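You operate a simulated robot arm through the tools that you are given. There is no shell and no other tool.

You run a simulated robot arm. Do the job below in one go: nothing can be reset, and whatever is moved stays where it is left.

TASK
Press a tile from the lump beside the slide and lay it on the wooden battens.
Fine: push the slide back in.

It is judged by the outcome, as a careful person would: the job done as asked, and still so three seconds after it is handed in. It fails if anything else is knocked over, pushed out of place, dropped, spilled or broken.

THE ROBOT
A 6-joint arm with a two-finger parallel gripper, fixed in place. Base frame: the origin is at the foot of the arm, x ahead of it, y to its left, z up; the work surface is at about z = 0.72. Readings come in m, degrees, newtons and seconds.
With the tool pointing down near the work surface it reaches from about 0.26 to 0.74 m from the base axis. Its first joint turns from -66.0 to 66.0 degrees. Payload 2.45 kg.
The tool frame sits at the grasp point between the pads (the TCP): z along the fingers, y along the line on which they close. The tips reach 0.024 m beyond it. Largest opening 0.068 m; finger width 0.017, thickness 0.01; the body of the gripper, 0.04 by 0.07 m, starts 0.041 m behind the TCP.
Orientation is that of the tool frame in the base frame, as [roll, pitch, yaw] about the fixed x, y, z axes, in that order (R = Rz(yaw) Ry(pitch) Rx(roll)). With the fingers straight down and closing along the base's y, the tool's x points along the base's -x, its y along +y and its z along -z.

THE INTERFACE
- The arm moves only by the tool drive_tool. Its argument "rows" is a list of rows, each an object (a shift or turn left out is 0, a gripper value left out holds the last) with "xyz": the shift along the base's x, y, z in m, a list of three; "angular": the turn, a rotation vector about the base's x, y, z in degrees, a list of three. In form: [{"xyz": [dx, dy, dz], "angular": [ax, ay, az]}, ...]. A call has 1 to 20 rows; each row is the pose to reach, as a shift and turn from the pose commanded when the call began. "jaw" is the gripper command, from -1 (shut) to 1 (fully open), values between in proportion, set as the call begins (left out, the last holds). Rows are played at 5 a second. More than 0.05 m and 8.6 degrees between two rows, or a gripper value outside its range, and nothing of the call is played. Where a pose cannot be reached the arm comes as near as it can. A force on the tool above 40 N (or 10 N above the force at the start of the call, whichever is more), or a blocked arm, ends the call early, and 0.2 s more pass. The fingers move at their own pace (about 0.108 m/s each) and stop on an object; they squeeze with about 25 N. The grip force told is the motor's: it shows also when the fingers shut on nothing. Time passes only in rows, and 0.2 s behind the last, so rows that repeat a pose let the fingers close. It gives the time, the measured TCP pose, the force on the tool (base axes), the opening and the grip force at its end, in the units of the frame above (readings bear some noise), with the torque about the TCP (base axes, N m) and any sound that the robot's microphone picked up, and new pictures: "views" is both (left out), scene, wrist or none.
- Cameras (640 x 400 px; columns grow to the right, rows downward): "scene" is fixed at [0.1696, 0.4164, 1.4591]; the picture's right is [-0.72, -0.70, 0.00], its down [-0.43, 0.44, -0.79] and it looks along [0.55, -0.57, -0.61] (base axes); focal length 334 px, centre (320, 200). "wrist" rides on the gripper at [0.084, 0.011, -0.075] in the tool frame; the picture's right is [-0.13, 0.99, 0.00], its down [-0.60, -0.08, -0.79] and it looks along [-0.79, -0.10, 0.61] (tool axes); focal length 251 px, centre (320, 200). There is no depth. A picture from a camera that has moved, and an enlarged one, comes with that camera's place and axes in the base frame and with its lens.
- close_up(camera, box): a new picture of the part [left, top, right, bottom] of that camera's present view, enlarged. It takes no simulated time.
- sign_off(): hands the job in; it is judged then, once.

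Places have to be worked out from the pictures, the camera data and where the tool is seen. Open the gripper and draw the arm clear of the work before you hand the job in, unless the task says otherwise.

The tools are called after "Request:" by a JSON object that holds its "name" and its "arguments". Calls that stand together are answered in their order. drive_tool: Moves the arm, as the interface text tells. Its arguments: {"type":"object","properties":{"rows":{"type":"array","items":{"type":"object","properties":{"xyz":{"type":"array","items":{"type":"number"}},"angular":{"type":"array","items":{"type":"number"}}}}},"jaw":{"type":"number"},"views":{"type":"string","enum":["both","scene","wrist","none"]}},"required":["rows"]} The other tools are called the same way: close_up (camera, box) takes an enlarged picture of a part of a camera's view; sign_off () hands the job in.

At the start:

```text
time_s: 0.0
position: [0.4715, -0.1419, 1.1938]
orientation: [-180.0, 0.0, -179.9]
wrist_force: [0.9, 0.4, 1.3]
ft_torque: [0.01, -0.03, 0.0]
opening: 0.0681
finger_force: 0.0
```

scene: 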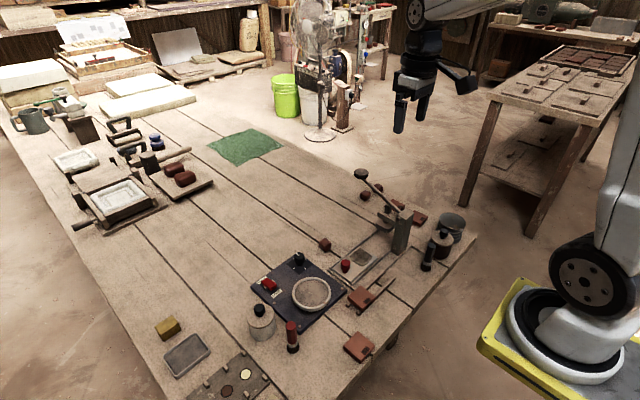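
wrist: 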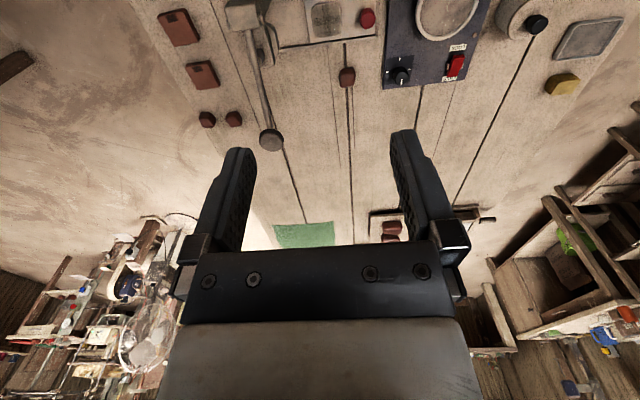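

The scene shows a tile press with a lever and slide near the right of the table; I'll take close-ups to identify the parts before moving.

Request:
{"name": "close_up", "arguments": {"camera": "scene", "box": [300, 160, 480, 280]}}

Request:
{"name": "close_up", "arguments": {"camera": "scene", "box": [230, 220, 410, 380]}}

Request:
{"name": "close_up", "arguments": {"camera": "wrist", "box": [130, 0, 400, 160]}}

Request:
{"name": "close_up", "arguments": {"camera": "scene", "box": [50, 100, 290, 250]}}

```text
3.33 times, centred on (390, 220) of scene
camera zoom: at [0.1696, 0.4164, 1.4591], right [-0.72, -0.7, 0.0], down [-0.43, 0.44, -0.79], along [0.55, -0.57, -0.61], focal length 1112 px, centre (87, 133)
```

zoom: 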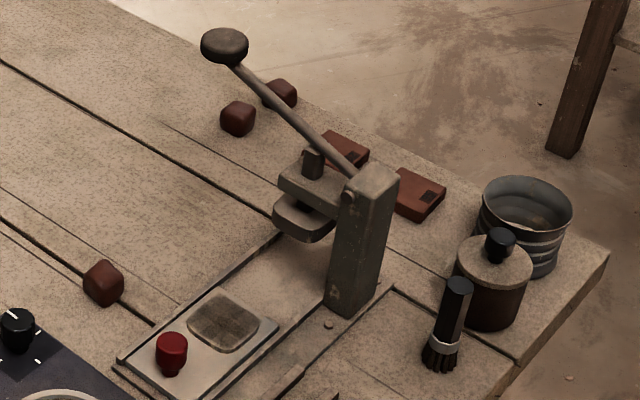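

```text
2.50 times, centred on (320, 300) of scene
camera zoom: at [0.1696, 0.4164, 1.4591], right [-0.72, -0.7, 0.0], down [-0.43, 0.44, -0.79], along [0.55, -0.57, -0.61], focal length 834 px, centre (320, -50)
```

zoom: 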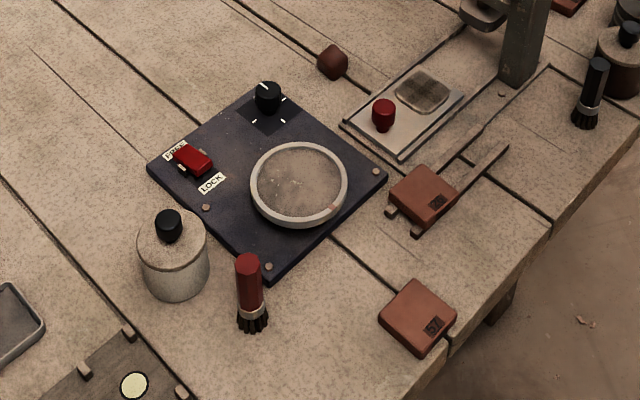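

```text
2.37 times, centred on (265, 80) of wrist
camera zoom: at [0.3873, -0.1313, 1.2691], right [0.13, 0.99, 0.0], down [0.6, -0.08, 0.79], along [0.79, -0.1, -0.61], focal length 596 px, centre (450, 484)
```

zoom: 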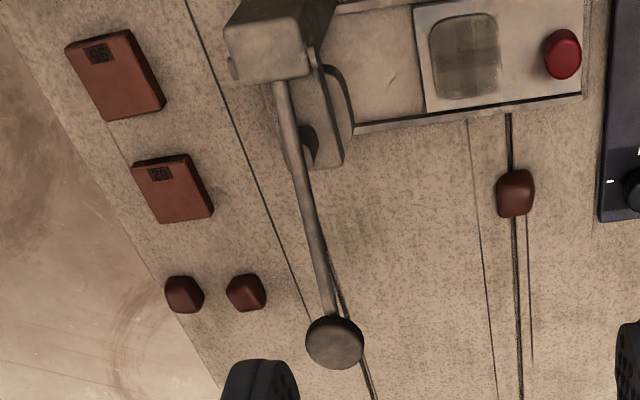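

```text
2.67 times, centred on (170, 175) of scene
camera zoom: at [0.1696, 0.4164, 1.4591], right [-0.72, -0.7, 0.0], down [-0.43, 0.44, -0.79], along [0.55, -0.57, -0.61], focal length 890 px, centre (720, 267)
```

zoom: 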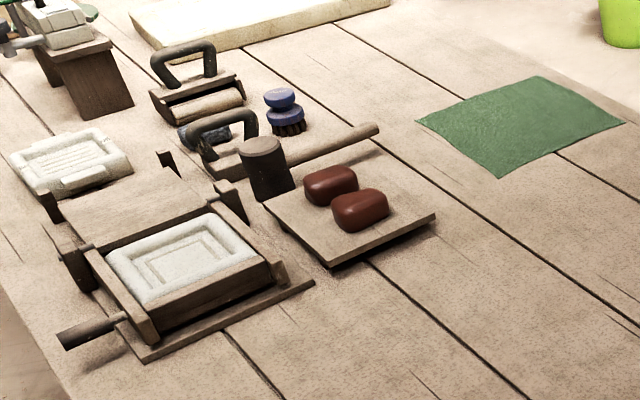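

The lump beside the slide looks to be near (0.656, -0.110), the slide runs along y with its knob near (0.545, -0.076), and the lever ball is near (0.64, -0.242, 0.94). I'll lower and draw back the tool for a closer wrist view of the press, staying above everything.

Request:
{"name": "drive_tool", "arguments": {"rows": [{"xyz": [-0.015, 0, -0.04]}, {"xyz": [-0.03, 0, -0.08]}, {"xyz": [-0.045, 0, -0.12]}, {"xyz": [-0.06, 0, -0.16]}, {"xyz": [-0.075, 0, -0.2]}, {"xyz": [-0.09, 0, -0.22]}, {"xyz": [-0.09, 0, -0.22]}], "views": "both"}}

```text
time_s: 1.6
position: [0.3829, -0.1438, 0.9753]
orientation: [-180.0, -0.1, 179.9]
wrist_force: [-0.6, 0.7, 0.8]
ft_torque: [-0.05, 0.01, 0.0]
opening: 0.0678
finger_force: 0.0
camera wrist: at [0.2976, -0.1332, 1.049], right [0.13, 0.99, 0.0], down [0.6, -0.08, 0.79], along [0.79, -0.1, -0.61], focal length 251 px, centre (320, 200)
```

scene: 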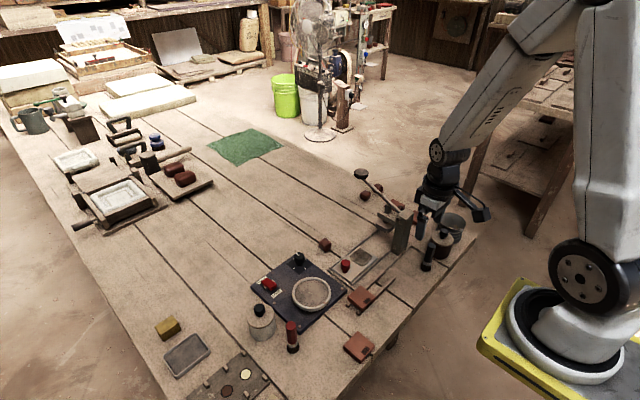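
wrist: 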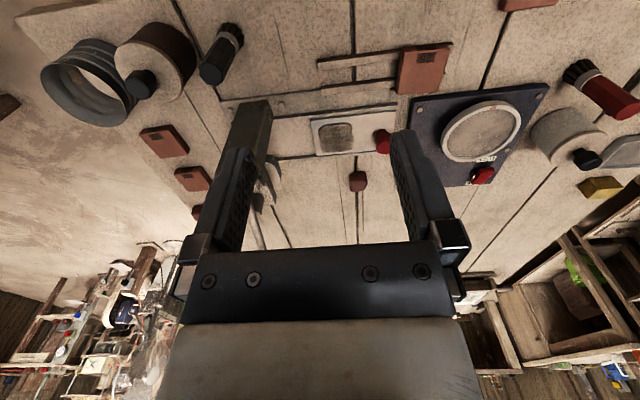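

Request:
{"name": "close_up", "arguments": {"camera": "wrist", "box": [220, 20, 460, 180]}}

Request:
{"name": "close_up", "arguments": {"camera": "scene", "box": [300, 210, 420, 310]}}

```text
2.50 times, centred on (340, 100) of wrist
camera zoom: at [0.2976, -0.1332, 1.049], right [0.13, 0.99, 0.0], down [0.6, -0.08, 0.79], along [0.79, -0.1, -0.61], focal length 629 px, centre (270, 450)
```

zoom: 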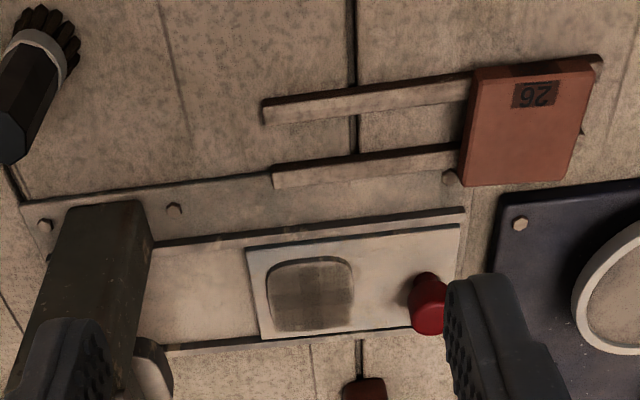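

```text
4.00 times, centred on (360, 260) of scene
camera zoom: at [0.1696, 0.4164, 1.4591], right [-0.72, -0.7, 0.0], down [-0.43, 0.44, -0.79], along [0.55, -0.57, -0.61], focal length 1335 px, centre (160, -40)
```

zoom: 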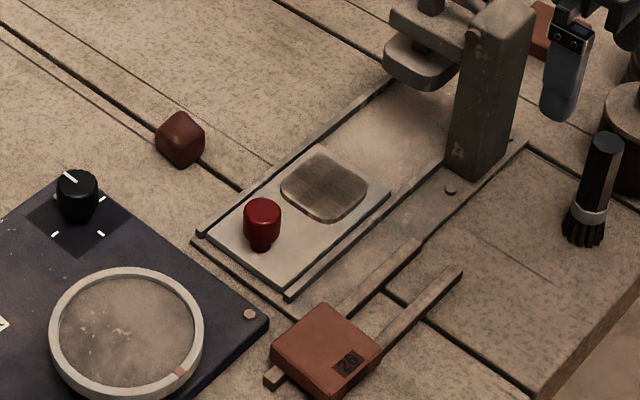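

The close-up shows a flat slide plate (out), knob at its +y end, the head over y≈-0.24, and battens running along y with one tile "26" on their +y end. I'll move above the slide for a close wrist view of the lump and the plate.

Request:
{"name": "drive_tool", "arguments": {"rows": [{"xyz": [0.03, 0.01, -0.02]}, {"xyz": [0.065, 0.02, -0.04]}, {"xyz": [0.1, 0.03, -0.07]}, {"xyz": [0.135, 0.04, -0.095]}, {"xyz": [0.165, 0.044, -0.115]}, {"xyz": [0.165, 0.044, -0.115]}], "views": "both"}}

```text
time_s: 3.0
position: [0.5478, -0.0985, 0.8599]
orientation: [-180.0, -0.1, -179.9]
wrist_force: [-0.1, 0.2, 0.4]
ft_torque: [0.01, 0.01, -0.02]
opening: 0.0679
finger_force: 0.0
camera wrist: at [0.4635, -0.0876, 0.9345], right [0.13, 0.99, 0.0], down [0.6, -0.08, 0.79], along [0.79, -0.1, -0.61], focal length 251 px, centre (320, 200)
```

scene: 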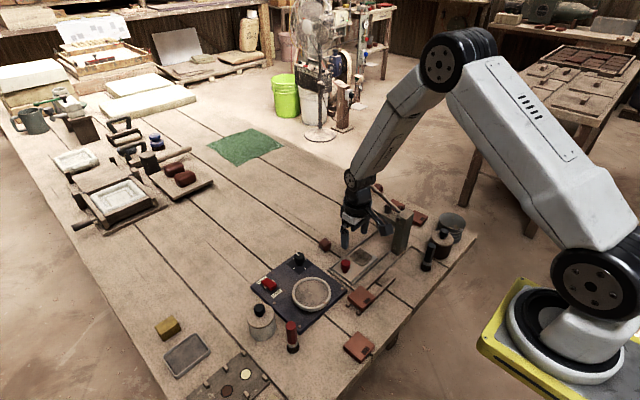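
wrist: 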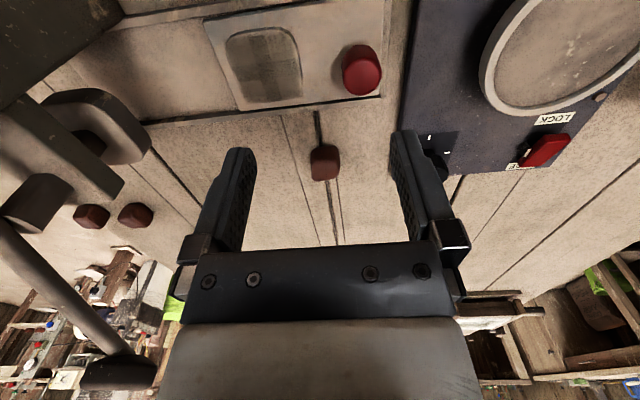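

Request:
{"name": "close_up", "arguments": {"camera": "wrist", "box": [260, 120, 388, 200]}}

Request:
{"name": "close_up", "arguments": {"camera": "wrist", "box": [180, 0, 420, 150]}}

Request:
{"name": "close_up", "arguments": {"camera": "wrist", "box": [0, 60, 240, 220]}}

```text
5.00 times, centred on (324, 160) of wrist
camera zoom: at [0.4635, -0.0876, 0.9345], right [0.13, 0.99, 0.0], down [0.6, -0.08, 0.79], along [0.79, -0.1, -0.61], focal length 1257 px, centre (300, 400)
```

zoom: 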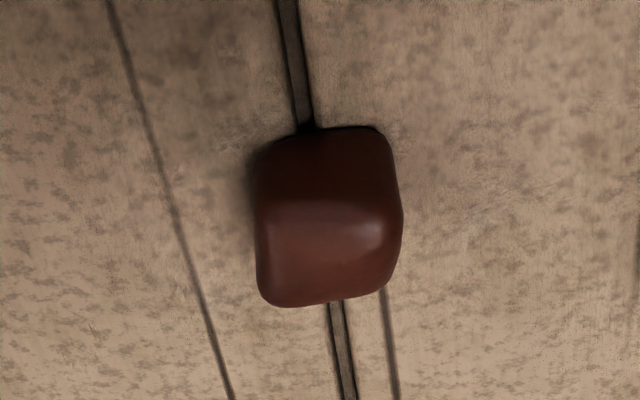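

```text
2.67 times, centred on (300, 75) of wrist
camera zoom: at [0.4635, -0.0876, 0.9345], right [0.13, 0.99, 0.0], down [0.6, -0.08, 0.79], along [0.79, -0.1, -0.61], focal length 670 px, centre (373, 533)
```

zoom: 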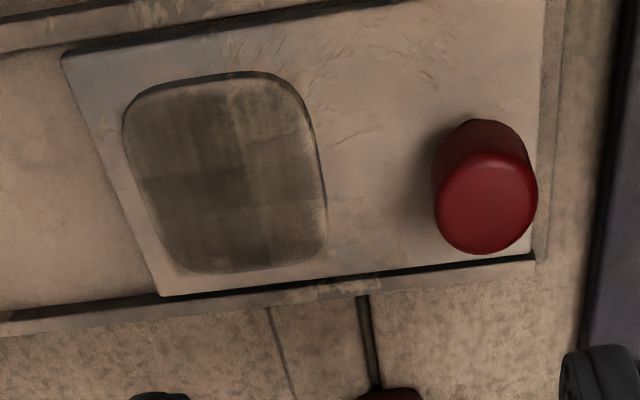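

```text
2.50 times, centred on (120, 140) of wrist
camera zoom: at [0.4635, -0.0876, 0.9345], right [0.13, 0.99, 0.0], down [0.6, -0.08, 0.79], along [0.79, -0.1, -0.61], focal length 629 px, centre (820, 350)
```

zoom: 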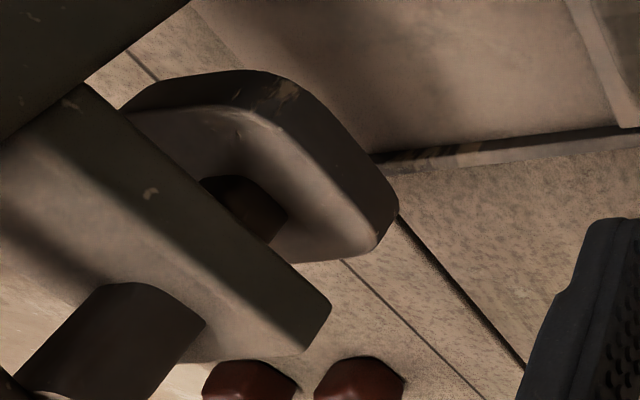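

Both cameras agree the lump is at about (0.655, -0.107), roughly 0.03 wide and square to the base's y. I'll move over it at a safe height.

Request:
{"name": "drive_tool", "arguments": {"rows": [{"xyz": [0.035, -0.003, 0]}, {"xyz": [0.07, -0.006, 0]}, {"xyz": [0.107, -0.008, -0.015]}, {"xyz": [0.107, -0.008, -0.03]}, {"xyz": [0.107, -0.008, -0.05]}, {"xyz": [0.107, -0.008, -0.05]}], "jaw": 1, "views": "both"}}

```text
time_s: 4.4
position: [0.653, -0.1024, 0.8104]
orientation: [179.9, 0.1, -180.0]
wrist_force: [0.2, -0.2, -1.4]
ft_torque: [0.02, 0.0, -0.01]
opening: 0.068
finger_force: 0.0
camera wrist: at [0.5684, -0.0924, 0.8845], right [0.13, 0.99, 0.0], down [0.6, -0.08, 0.79], along [0.79, -0.1, -0.61], focal length 251 px, centre (320, 200)
```

scene: 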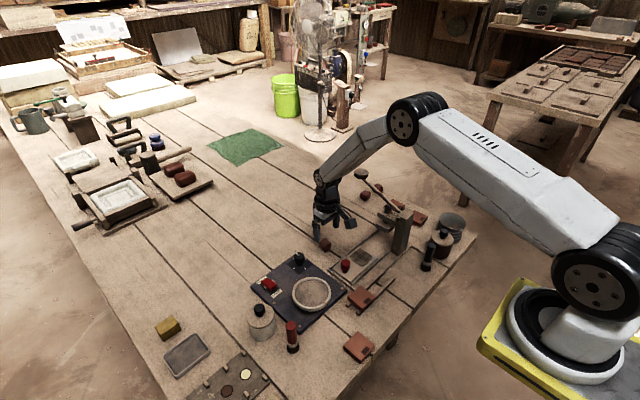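
wrist: 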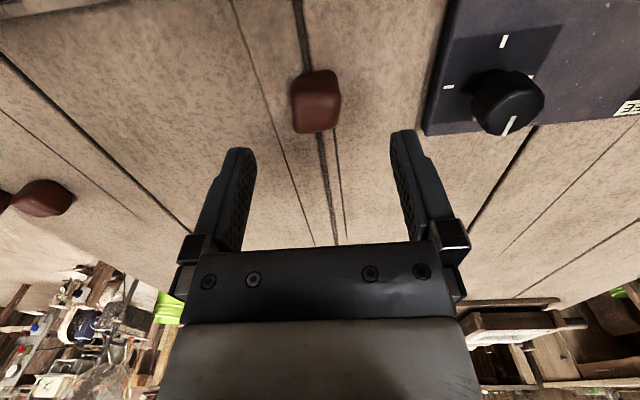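

The lump is centred between the fingers (ray gives 0.657, -0.107). I'll descend to just above the table and close on it.

Request:
{"name": "drive_tool", "arguments": {"rows": [{"xyz": [0.001, -0.001, -0.025]}, {"xyz": [0.001, -0.001, -0.045]}, {"xyz": [0.001, -0.001, -0.055]}, {"xyz": [0.001, -0.001, -0.061]}, {"xyz": [0.001, -0.001, -0.061]}], "jaw": 1, "views": "wrist"}}

```text
time_s: 5.6
position: [0.6535, -0.1056, 0.7503]
orientation: [-179.9, 0.0, -179.9]
wrist_force: [0.6, 0.2, 0.4]
ft_torque: [0.01, 0.01, -0.02]
opening: 0.0679
finger_force: 0.1
camera wrist: at [0.5697, -0.0953, 0.8236], right [0.13, 0.99, 0.0], down [0.6, -0.08, 0.79], along [0.79, -0.1, -0.61], focal length 251 px, centre (320, 200)
```

wrist: 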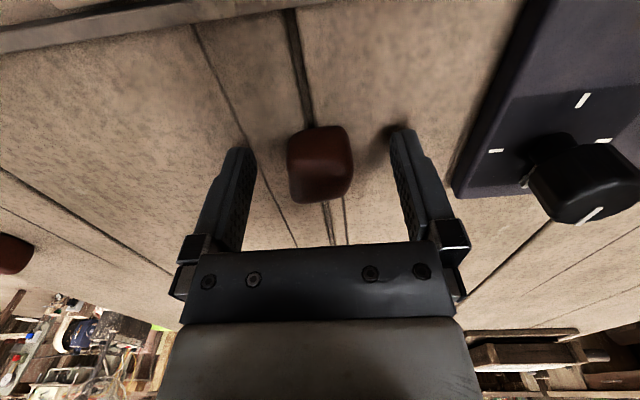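

The lump sits centred between the pads with tips about 6 mm above the table. Closing now.

Request:
{"name": "drive_tool", "arguments": {"rows": [{"xyz": [0, 0, 0]}, {"xyz": [0, 0, 0]}, {"xyz": [0, 0, 0]}, {"xyz": [0, 0, 0]}], "jaw": -1, "views": "wrist"}}

```text
time_s: 6.6
position: [0.6535, -0.106, 0.7506]
orientation: [180.0, 0.0, -180.0]
wrist_force: [0.2, 0.6, 0.6]
ft_torque: [-0.02, 0.0, 0.0]
opening: 0.0332
finger_force: 25.6
camera wrist: at [0.5697, -0.0952, 0.8237], right [0.13, 0.99, 0.0], down [0.6, -0.08, 0.79], along [0.79, -0.1, -0.61], focal length 251 px, centre (320, 200)
```

wrist: 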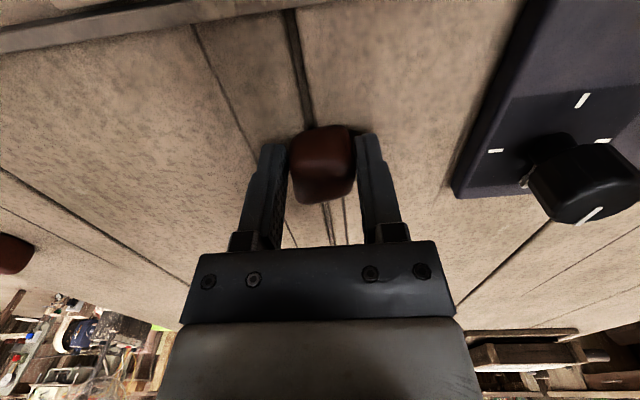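

Lump is held (33 mm opening, 25 N). I'll lift it and carry it above the patch on the slide.

Request:
{"name": "drive_tool", "arguments": {"rows": [{"xyz": [0, 0, 0.03]}, {"xyz": [0, 0, 0.07]}, {"xyz": [-0.035, -0.013, 0.09]}, {"xyz": [-0.07, -0.027, 0.09]}, {"xyz": [-0.1065, -0.04, 0.09]}, {"xyz": [-0.1065, -0.04, 0.09]}], "jaw": -1, "views": "both"}}

```text
time_s: 8.0
position: [0.5484, -0.1481, 0.8401]
orientation: [-180.0, 0.1, 180.0]
wrist_force: [0.1, 0.0, 0.4]
ft_torque: [0.0, 0.0, 0.01]
opening: 0.0334
finger_force: 24.5
camera wrist: at [0.4639, -0.1368, 0.9143], right [0.13, 0.99, 0.0], down [0.6, -0.08, 0.79], along [0.79, -0.1, -0.61], focal length 251 px, centre (320, 200)
```

scene: 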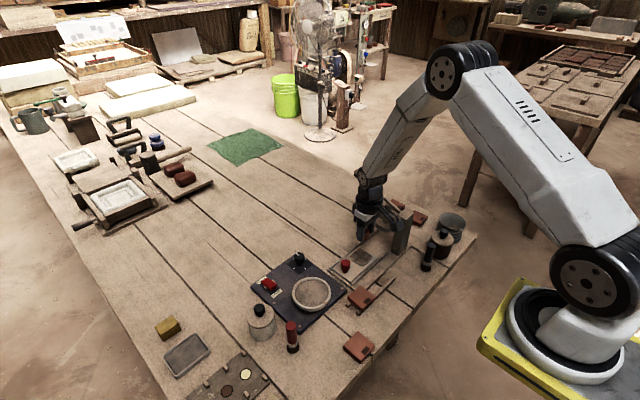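
wrist: 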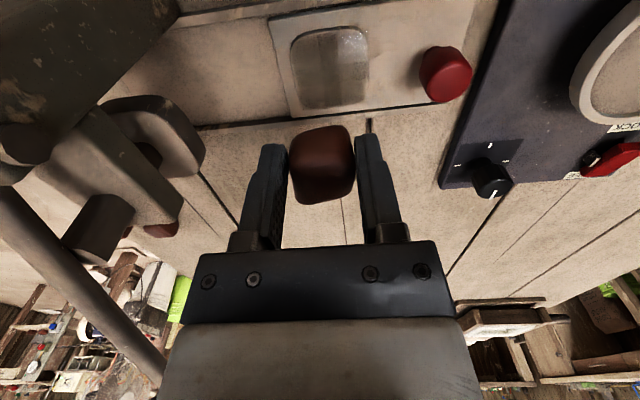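

Request:
{"name": "close_up", "arguments": {"camera": "wrist", "box": [240, 0, 480, 150]}}

Request:
{"name": "close_up", "arguments": {"camera": "scene", "box": [320, 190, 440, 280]}}

Request:
{"name": "close_up", "arguments": {"camera": "wrist", "box": [0, 0, 280, 200]}}

```text
2.67 times, centred on (360, 75) of wrist
camera zoom: at [0.4639, -0.1368, 0.9143], right [0.13, 0.99, 0.0], down [0.6, -0.08, 0.79], along [0.79, -0.1, -0.61], focal length 670 px, centre (213, 533)
```

zoom: 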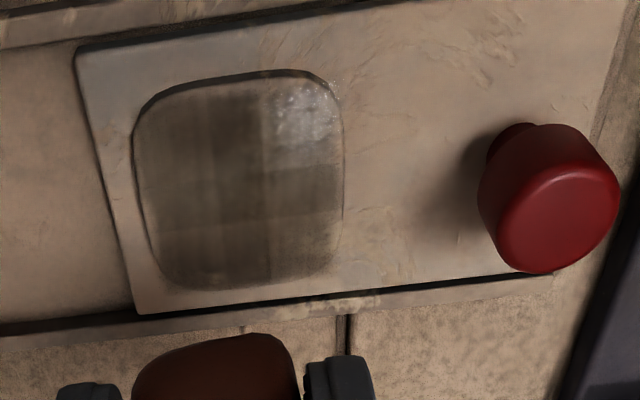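

```text
4.44 times, centred on (380, 235) of scene
camera zoom: at [0.1696, 0.4164, 1.4591], right [-0.72, -0.7, 0.0], down [-0.43, 0.44, -0.79], along [0.55, -0.57, -0.61], focal length 1483 px, centre (53, 44)
```

zoom: 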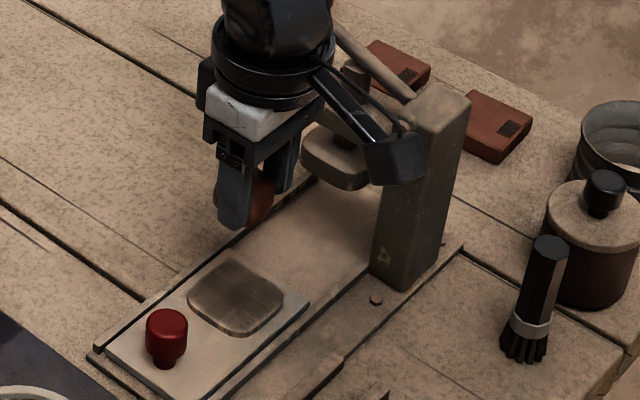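

```text
2.00 times, centred on (140, 100) of wrist
camera zoom: at [0.4639, -0.1368, 0.9143], right [0.13, 0.99, 0.0], down [0.6, -0.08, 0.79], along [0.79, -0.1, -0.61], focal length 503 px, centre (680, 400)
```

zoom: 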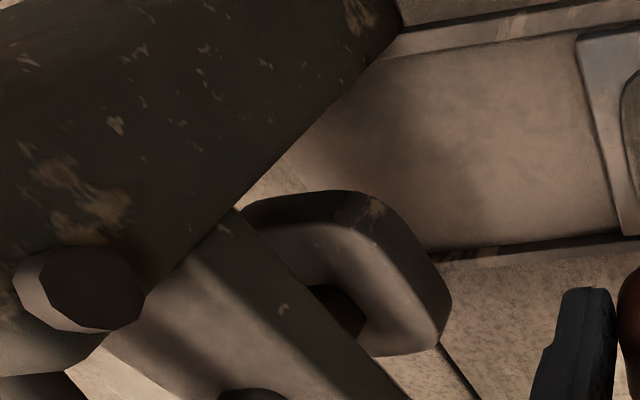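

Triangulating both cameras puts the slide's top at z≈0.741 and the patch centre at about (0.5465, -0.141). I'll shift slightly and lower the lump to just above it.

Request:
{"name": "drive_tool", "arguments": {"rows": [{"xyz": [-0.002, 0.006, -0.02]}, {"xyz": [-0.002, 0.006, -0.045]}, {"xyz": [-0.002, 0.006, -0.058]}, {"xyz": [-0.002, 0.006, -0.064]}, {"xyz": [-0.002, 0.006, -0.064]}], "jaw": -1, "views": "both"}}

```text
time_s: 9.2
position: [0.5472, -0.1401, 0.7759]
orientation: [-179.9, 0.0, -180.0]
wrist_force: [-0.6, -0.2, -0.8]
ft_torque: [0.0, -0.02, 0.0]
opening: 0.0332
finger_force: 25.3
camera wrist: at [0.4619, -0.1302, 0.8498], right [0.13, 0.99, 0.0], down [0.6, -0.08, 0.79], along [0.79, -0.1, -0.61], focal length 251 px, centre (320, 200)
```

scene: 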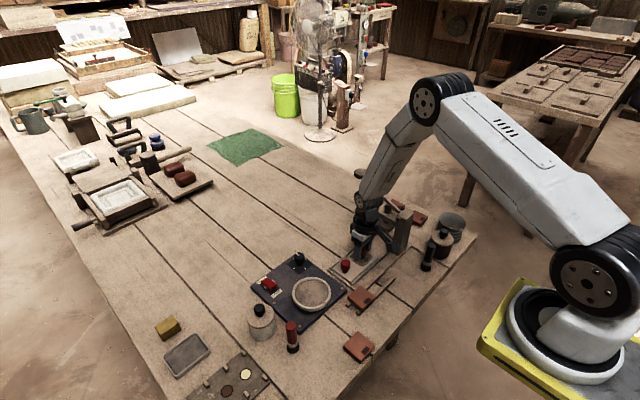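
wrist: 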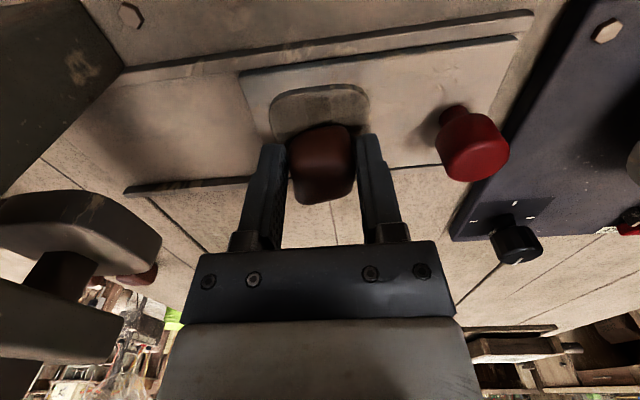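

Request:
{"name": "close_up", "arguments": {"camera": "wrist", "box": [230, 60, 410, 220]}}

Request:
{"name": "close_up", "arguments": {"camera": "scene", "box": [320, 200, 420, 280]}}

```text
2.50 times, centred on (320, 140) of wrist
camera zoom: at [0.4619, -0.1302, 0.8498], right [0.13, 0.99, 0.0], down [0.6, -0.08, 0.79], along [0.79, -0.1, -0.61], focal length 629 px, centre (320, 350)
```

zoom: 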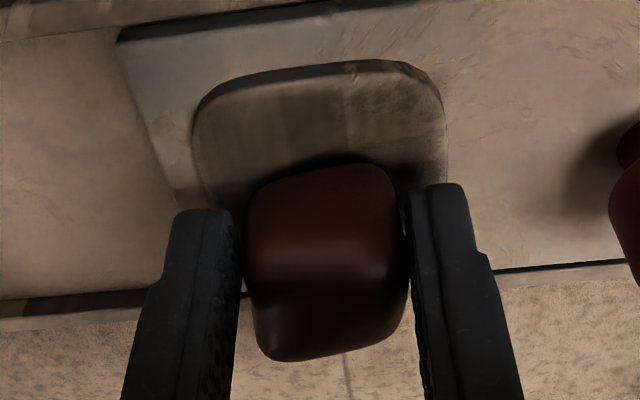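

```text
5.00 times, centred on (370, 240) of scene
camera zoom: at [0.1696, 0.4164, 1.4591], right [-0.72, -0.7, 0.0], down [-0.43, 0.44, -0.79], along [0.55, -0.57, -0.61], focal length 1668 px, centre (70, 0)
```

zoom: 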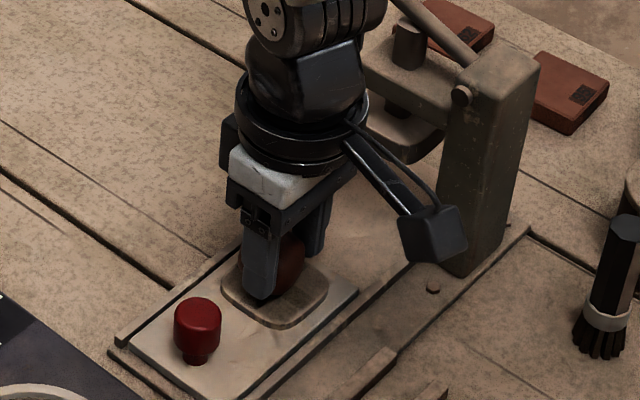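

The patch is a slightly raised pad centred near (0.5465, -0.140); the lump is about 4 mm too far in x and a few mm above. I'll correct x and ease down.

Request:
{"name": "drive_tool", "arguments": {"rows": [{"xyz": [-0.004, 0.0005, 0]}, {"xyz": [-0.004, 0.0005, -0.002]}, {"xyz": [-0.004, 0.0005, -0.004]}, {"xyz": [-0.004, 0.0005, -0.004]}], "jaw": -1, "views": "wrist"}}

Request:
{"name": "close_up", "arguments": {"camera": "wrist", "box": [230, 60, 410, 220]}}

```text
time_s: 10.2
position: [0.5419, -0.1393, 0.7707]
orientation: [-180.0, -0.1, 180.0]
wrist_force: [-0.8, -0.5, -0.5]
ft_torque: [0.0, 0.0, 0.0]
opening: 0.0334
finger_force: 25.2
camera wrist: at [0.4579, -0.1301, 0.8451], right [0.13, 0.99, 0.0], down [0.6, -0.08, 0.79], along [0.79, -0.1, -0.61], focal length 251 px, centre (320, 200)
```

wrist: 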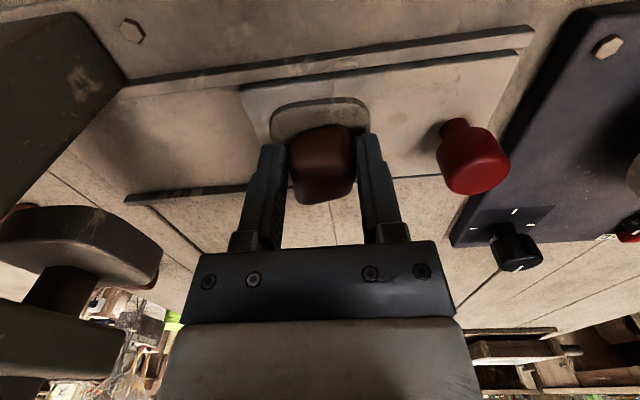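

```text
2.50 times, centred on (320, 140) of wrist
camera zoom: at [0.4579, -0.1301, 0.8451], right [0.13, 0.99, 0.0], down [0.6, -0.08, 0.79], along [0.79, -0.1, -0.61], focal length 629 px, centre (320, 350)
```

zoom: 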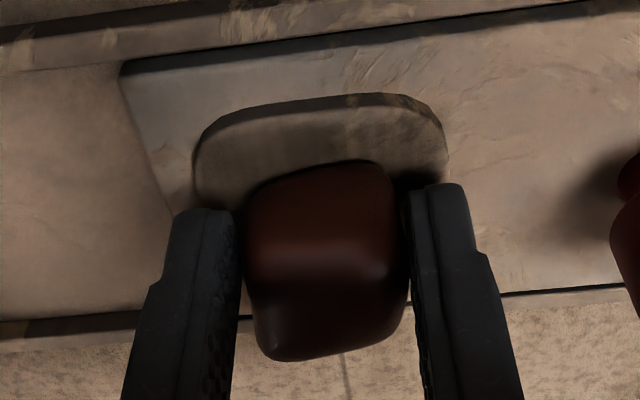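

The lump is now centred over the pad in x and y; no contact force yet. I'll ease down a few more millimetres to seat it.

Request:
{"name": "drive_tool", "arguments": {"rows": [{"xyz": [0, 0, -0.001]}, {"xyz": [0, 0, -0.002]}, {"xyz": [0, 0, -0.002]}], "jaw": -1, "views": "none"}}

Request:
{"name": "close_up", "arguments": {"camera": "wrist", "box": [230, 60, 410, 220]}}

Request:
{"name": "close_up", "arguments": {"camera": "scene", "box": [330, 220, 410, 275]}}

```text
time_s: 11.0
position: [0.5433, -0.1401, 0.7702]
orientation: [180.0, 0.0, -180.0]
wrist_force: [-5.6, -0.3, 17.3]
ft_torque: [0.02, 0.07, 0.03]
opening: 0.0332
finger_force: 24.6
```

```text
2.50 times, centred on (320, 140) of wrist
camera zoom: at [0.4582, -0.1302, 0.8435], right [0.13, 0.99, 0.0], down [0.6, -0.08, 0.79], along [0.79, -0.1, -0.61], focal length 629 px, centre (320, 350)
```

zoom: 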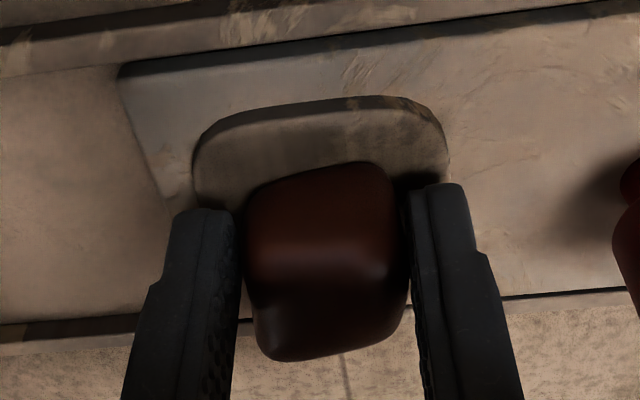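

```text
7.27 times, centred on (370, 248) of scene
camera zoom: at [0.1691, 0.4165, 1.4591], right [-0.72, -0.7, 0.0], down [-0.43, 0.44, -0.79], along [0.55, -0.57, -0.61], focal length 2427 px, centre (-44, -146)
```

zoom: 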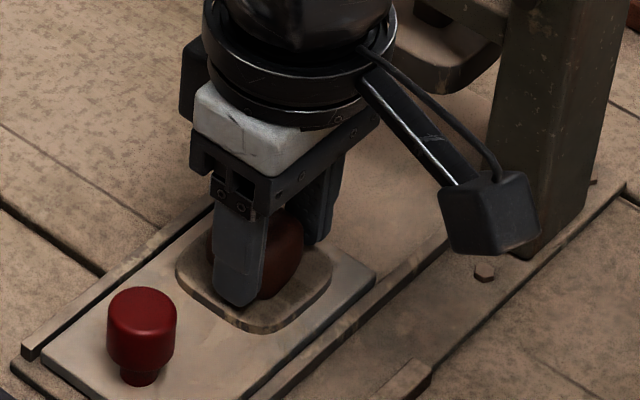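

Contact is felt (17 N), so the lump is on the pad. I'll relieve the pressure by 1 mm and open partially.

Request:
{"name": "drive_tool", "arguments": {"rows": [{"xyz": [0, 0, 0.001]}, {"xyz": [0, 0, 0.001]}], "jaw": -1, "views": "none"}}

Request:
{"name": "drive_tool", "arguments": {"rows": [{"xyz": [0, 0, 0]}, {"xyz": [0, 0, 0]}, {"xyz": [0, 0, 0]}], "jaw": 0.5, "views": "wrist"}}

```text
time_s: 11.6
position: [0.5423, -0.1411, 0.7696]
orientation: [-179.9, -0.1, -180.0]
wrist_force: [1.2, -0.5, 0.4]
ft_torque: [-0.03, -0.01, -0.03]
opening: 0.0335
finger_force: 24.6
```

```text
time_s: 12.4
position: [0.5427, -0.1407, 0.7689]
orientation: [-180.0, 0.1, 180.0]
wrist_force: [-0.5, -0.3, 0.3]
ft_torque: [-0.01, 0.02, 0.01]
opening: 0.0508
finger_force: 0.0
camera wrist: at [0.4581, -0.13, 0.844], right [0.13, 0.99, 0.0], down [0.6, -0.08, 0.79], along [0.79, -0.1, -0.61], focal length 251 px, centre (320, 200)
```

wrist: 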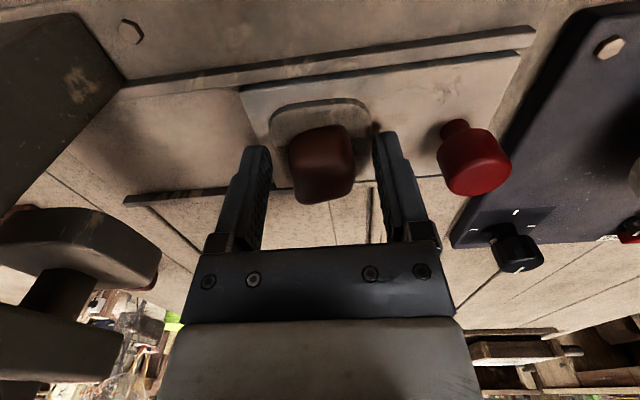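

The fingers are clear of the lump. I'll lift straight up, move to the +y side of the red knob, and shut the fingers so I can push the slide in.

Request:
{"name": "drive_tool", "arguments": {"rows": [{"xyz": [0, 0, 0.02]}, {"xyz": [0, 0, 0.05]}, {"xyz": [0, 0, 0.085]}, {"xyz": [0.003, 0.04, 0.085]}, {"xyz": [0.004, 0.08, 0.085]}, {"xyz": [0.004, 0.112, 0.085]}, {"xyz": [0.004, 0.112, 0.085]}], "jaw": 0.5, "views": "both"}}

Request:
{"name": "close_up", "arguments": {"camera": "scene", "box": [320, 200, 440, 280]}}

Request:
{"name": "close_up", "arguments": {"camera": "wrist", "box": [80, 0, 400, 200]}}

```text
time_s: 14.0
position: [0.5464, -0.0293, 0.8554]
orientation: [179.9, 0.0, 180.0]
wrist_force: [-1.0, 0.6, 0.2]
ft_torque: [0.02, -0.03, -0.02]
opening: 0.051
finger_force: 0.0
camera wrist: at [0.462, -0.0176, 0.9308], right [0.13, 0.99, 0.0], down [0.6, -0.08, 0.79], along [0.79, -0.1, -0.61], focal length 251 px, centre (320, 200)
```

scene: 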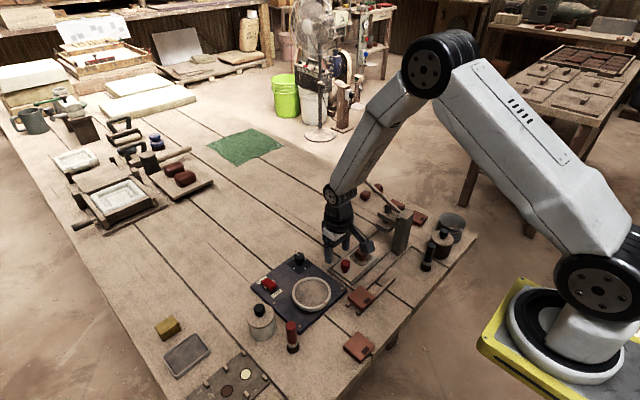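
wrist: 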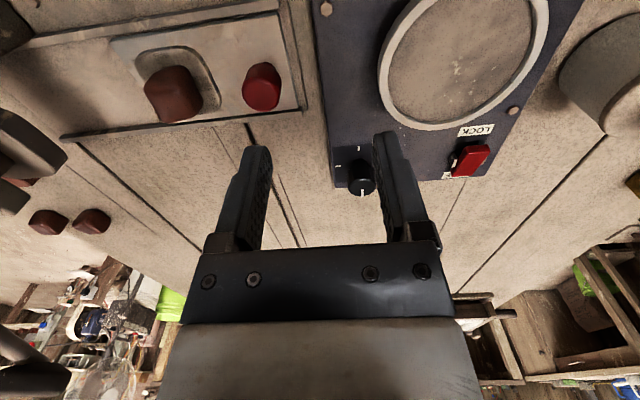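

```text
5.00 times, centred on (380, 240) of scene
camera zoom: at [0.1696, 0.4164, 1.4591], right [-0.72, -0.7, 0.0], down [-0.43, 0.44, -0.79], along [0.55, -0.57, -0.61], focal length 1668 px, centre (20, 0)
```

zoom: 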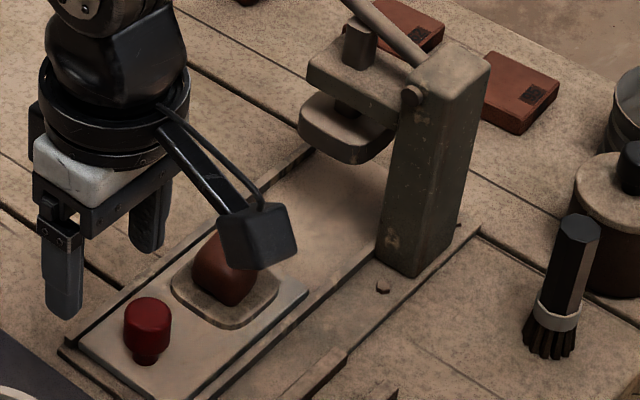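

```text
2.00 times, centred on (240, 100) of wrist
camera zoom: at [0.462, -0.0176, 0.9308], right [0.13, 0.99, 0.0], down [0.6, -0.08, 0.79], along [0.79, -0.1, -0.61], focal length 503 px, centre (480, 400)
```

zoom: 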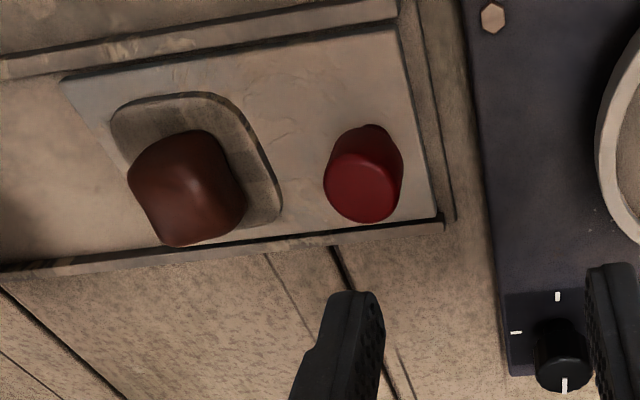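

The lump sits well on the pad and the knob is just to the -y side of the tool. I'll shut the fingers and descend beside the knob (tips a few mm above the slide).

Request:
{"name": "drive_tool", "arguments": {"rows": [{"xyz": [0, 0, 0]}, {"xyz": [0, 0.002, -0.03]}, {"xyz": [0, 0.002, -0.06]}, {"xyz": [0, 0.002, -0.08]}, {"xyz": [0, 0.002, -0.0885]}, {"xyz": [0, 0.002, -0.0885]}], "jaw": -1, "views": "both"}}

Request:
{"name": "close_up", "arguments": {"camera": "scene", "box": [320, 200, 440, 280]}}

```text
time_s: 15.4
position: [0.5453, -0.0258, 0.7672]
orientation: [-180.0, 0.0, 180.0]
wrist_force: [1.0, -0.5, 0.1]
ft_torque: [0.04, 0.0, 0.02]
opening: 0.0
finger_force: 24.0
camera wrist: at [0.4621, -0.0158, 0.8412], right [0.13, 0.99, 0.0], down [0.6, -0.08, 0.79], along [0.79, -0.1, -0.61], focal length 251 px, centre (320, 200)
```

scene: 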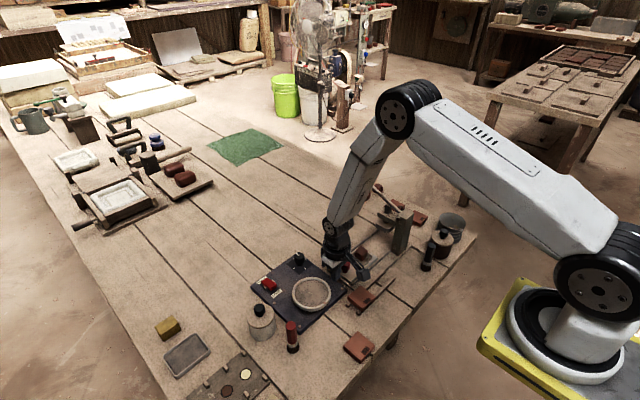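
wrist: 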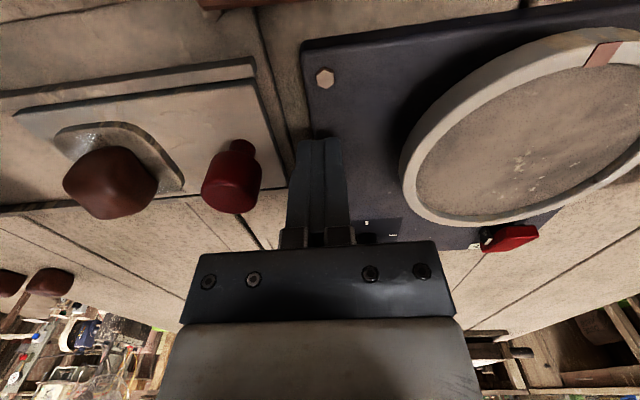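

```text
5.00 times, centred on (380, 240) of scene
camera zoom: at [0.1696, 0.4164, 1.4591], right [-0.72, -0.7, 0.0], down [-0.43, 0.44, -0.79], along [0.55, -0.57, -0.61], focal length 1668 px, centre (20, 0)
```

zoom: 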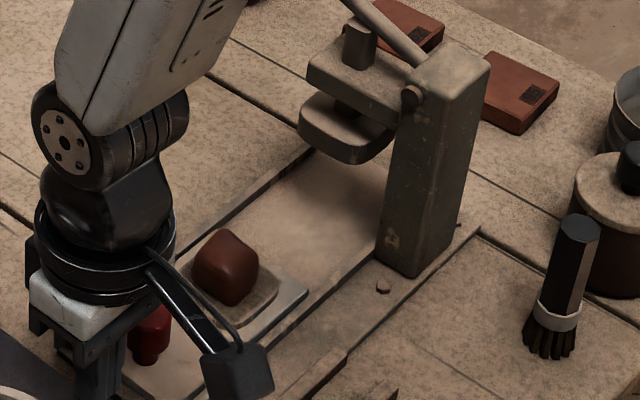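

The knob lines up in x with the closed fingers. I'll push gently in -y, about half the travel first.

Request:
{"name": "drive_tool", "arguments": {"rows": [{"xyz": [0, -0.012, 0]}, {"xyz": [0, -0.02, 0]}, {"xyz": [0, -0.028, 0]}, {"xyz": [0, -0.036, 0]}, {"xyz": [0, -0.044, 0]}, {"xyz": [0, -0.052, 0]}, {"xyz": [0, -0.06, 0]}, {"xyz": [0, -0.068, 0]}, {"xyz": [0, -0.076, 0]}, {"xyz": [0, -0.084, 0]}], "jaw": -1, "views": "both"}}

Request:
{"name": "close_up", "arguments": {"camera": "scene", "box": [320, 200, 440, 280]}}

```text
time_s: 17.6
position: [0.5471, -0.1096, 0.7668]
orientation: [-180.0, 0.1, 179.9]
wrist_force: [0.7, 1.4, 0.1]
ft_torque: [0.0, 0.03, -0.02]
opening: 0.0
finger_force: 23.3
camera wrist: at [0.4626, -0.0994, 0.8406], right [0.13, 0.99, 0.0], down [0.6, -0.08, 0.79], along [0.79, -0.1, -0.61], focal length 251 px, centre (320, 200)
```

scene: 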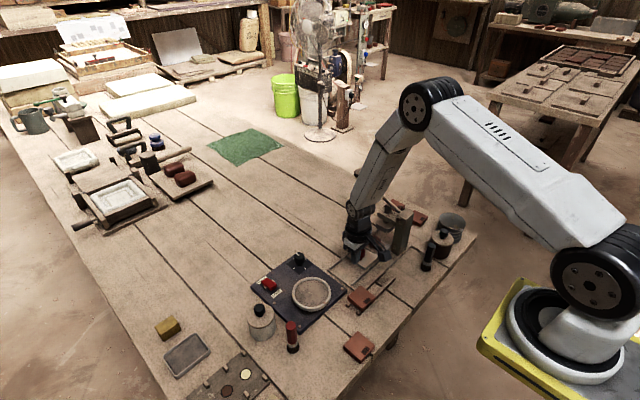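
wrist: 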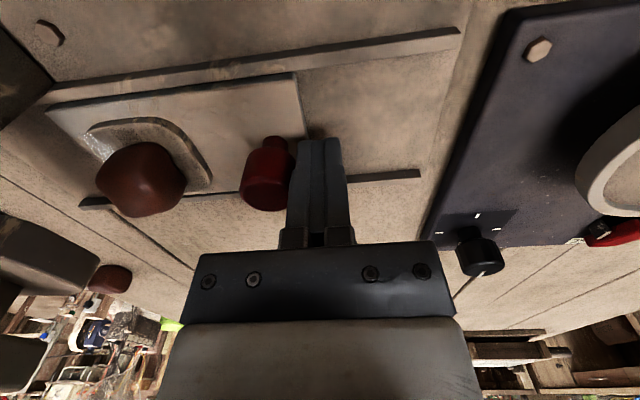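

```text
5.00 times, centred on (380, 240) of scene
camera zoom: at [0.1696, 0.4164, 1.4591], right [-0.72, -0.7, 0.0], down [-0.43, 0.44, -0.79], along [0.55, -0.57, -0.61], focal length 1668 px, centre (20, 0)
```

zoom: 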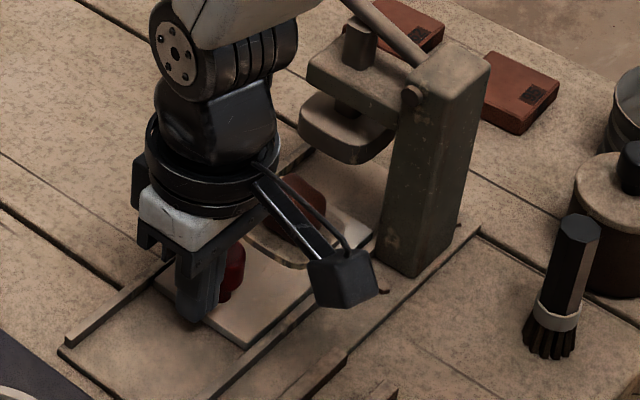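

The slide is moving freely (1.4 N) with the lump riding on it. I'll continue toward the head in small steps, watching the force.

Request:
{"name": "drive_tool", "arguments": {"rows": [{"xyz": [0, -0.008, 0]}, {"xyz": [0, -0.016, 0]}, {"xyz": [0, -0.024, 0]}, {"xyz": [0, -0.032, 0]}, {"xyz": [0, -0.038, 0]}, {"xyz": [0, -0.042, 0]}], "jaw": -1, "views": "both"}}

Request:
{"name": "close_up", "arguments": {"camera": "scene", "box": [320, 200, 440, 280]}}

Request:
{"name": "close_up", "arguments": {"camera": "wrist", "box": [0, 80, 320, 280]}}

```text
time_s: 19.0
position: [0.5469, -0.1519, 0.7662]
orientation: [180.0, 0.1, -180.0]
wrist_force: [0.4, 1.2, 0.4]
ft_torque: [0.03, 0.01, -0.02]
opening: 0.0001
finger_force: 23.5
camera wrist: at [0.4619, -0.1417, 0.8406], right [0.13, 0.99, 0.0], down [0.6, -0.08, 0.79], along [0.79, -0.1, -0.61], focal length 251 px, centre (320, 200)
```

scene: 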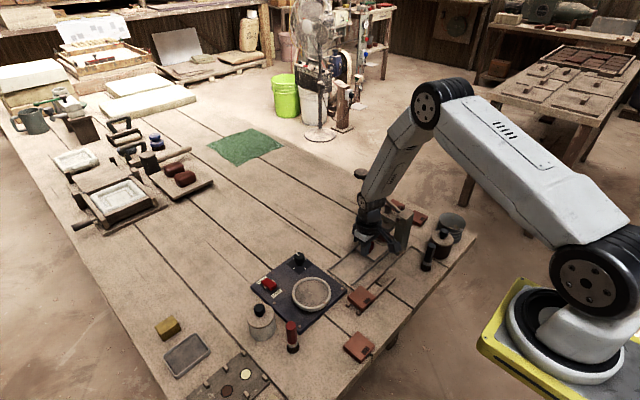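
wrist: 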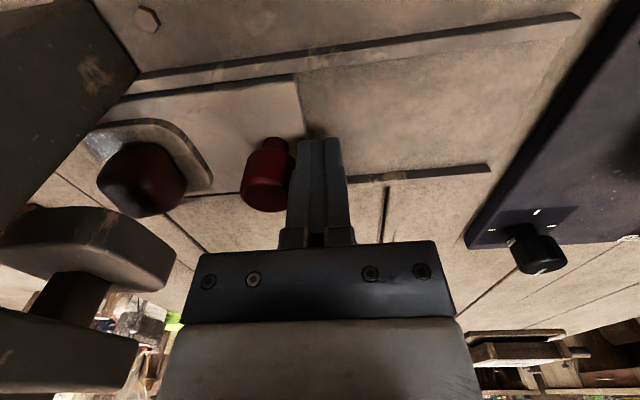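

```text
5.00 times, centred on (380, 240) of scene
camera zoom: at [0.1696, 0.4164, 1.4591], right [-0.72, -0.7, 0.0], down [-0.43, 0.44, -0.79], along [0.55, -0.57, -0.61], focal length 1668 px, centre (20, 0)
```

zoom: 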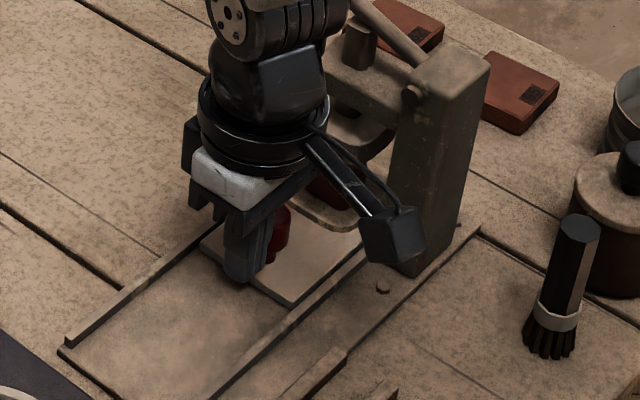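

```text
2.00 times, centred on (160, 180) of wrist
camera zoom: at [0.4619, -0.1417, 0.8406], right [0.13, 0.99, 0.0], down [0.6, -0.08, 0.79], along [0.79, -0.1, -0.61], focal length 503 px, centre (640, 240)
```

zoom: 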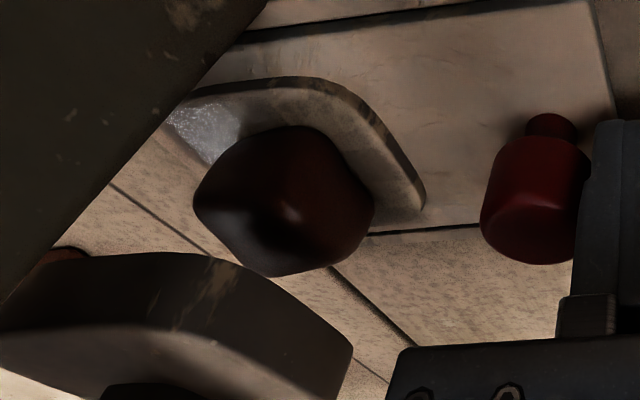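

Almost there: I estimate the pad at y≈-0.243 versus the head at ≈-0.252. I'll push on in small steps until the slide reaches its stop.

Request:
{"name": "drive_tool", "arguments": {"rows": [{"xyz": [0, -0.002, 0]}, {"xyz": [0, -0.004, 0]}, {"xyz": [0, -0.006, 0]}, {"xyz": [0, -0.008, 0]}, {"xyz": [0, -0.0095, 0]}], "jaw": -1, "views": "wrist"}}

Request:
{"name": "close_up", "arguments": {"camera": "wrist", "box": [0, 80, 320, 280]}}

```text
time_s: 20.0
position: [0.5451, -0.1557, 0.7675]
orientation: [179.7, -0.3, -179.6]
wrist_force: [-0.8, 11.2, 3.8]
ft_torque: [-0.08, -0.01, 0.0]
opening: 0.0
finger_force: 23.4
stopped in row 5: the force on the tool passed its limit at 44 N (the readings are from after the stop); the commanded pose is now the measured one
camera wrist: at [0.4626, -0.1457, 0.8407], right [0.12, 0.99, 0.0], down [0.61, -0.08, 0.79], along [0.78, -0.1, -0.61], focal length 251 px, centre (320, 200)
```

wrist: 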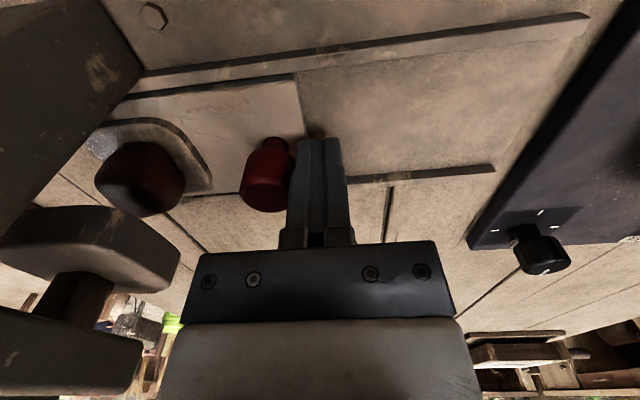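

```text
2.00 times, centred on (160, 180) of wrist
camera zoom: at [0.4626, -0.1457, 0.8407], right [0.12, 0.99, 0.0], down [0.61, -0.08, 0.79], along [0.78, -0.1, -0.61], focal length 503 px, centre (640, 240)
```

zoom: 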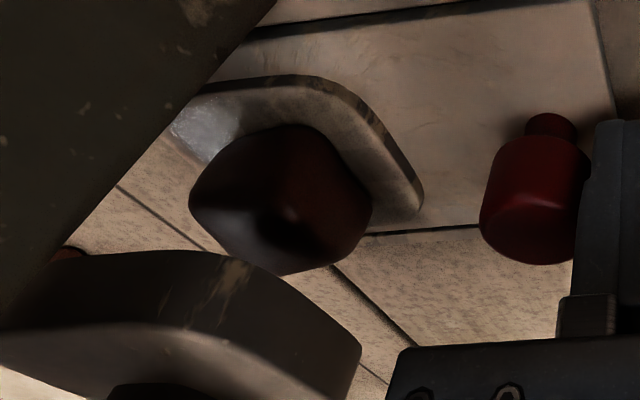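

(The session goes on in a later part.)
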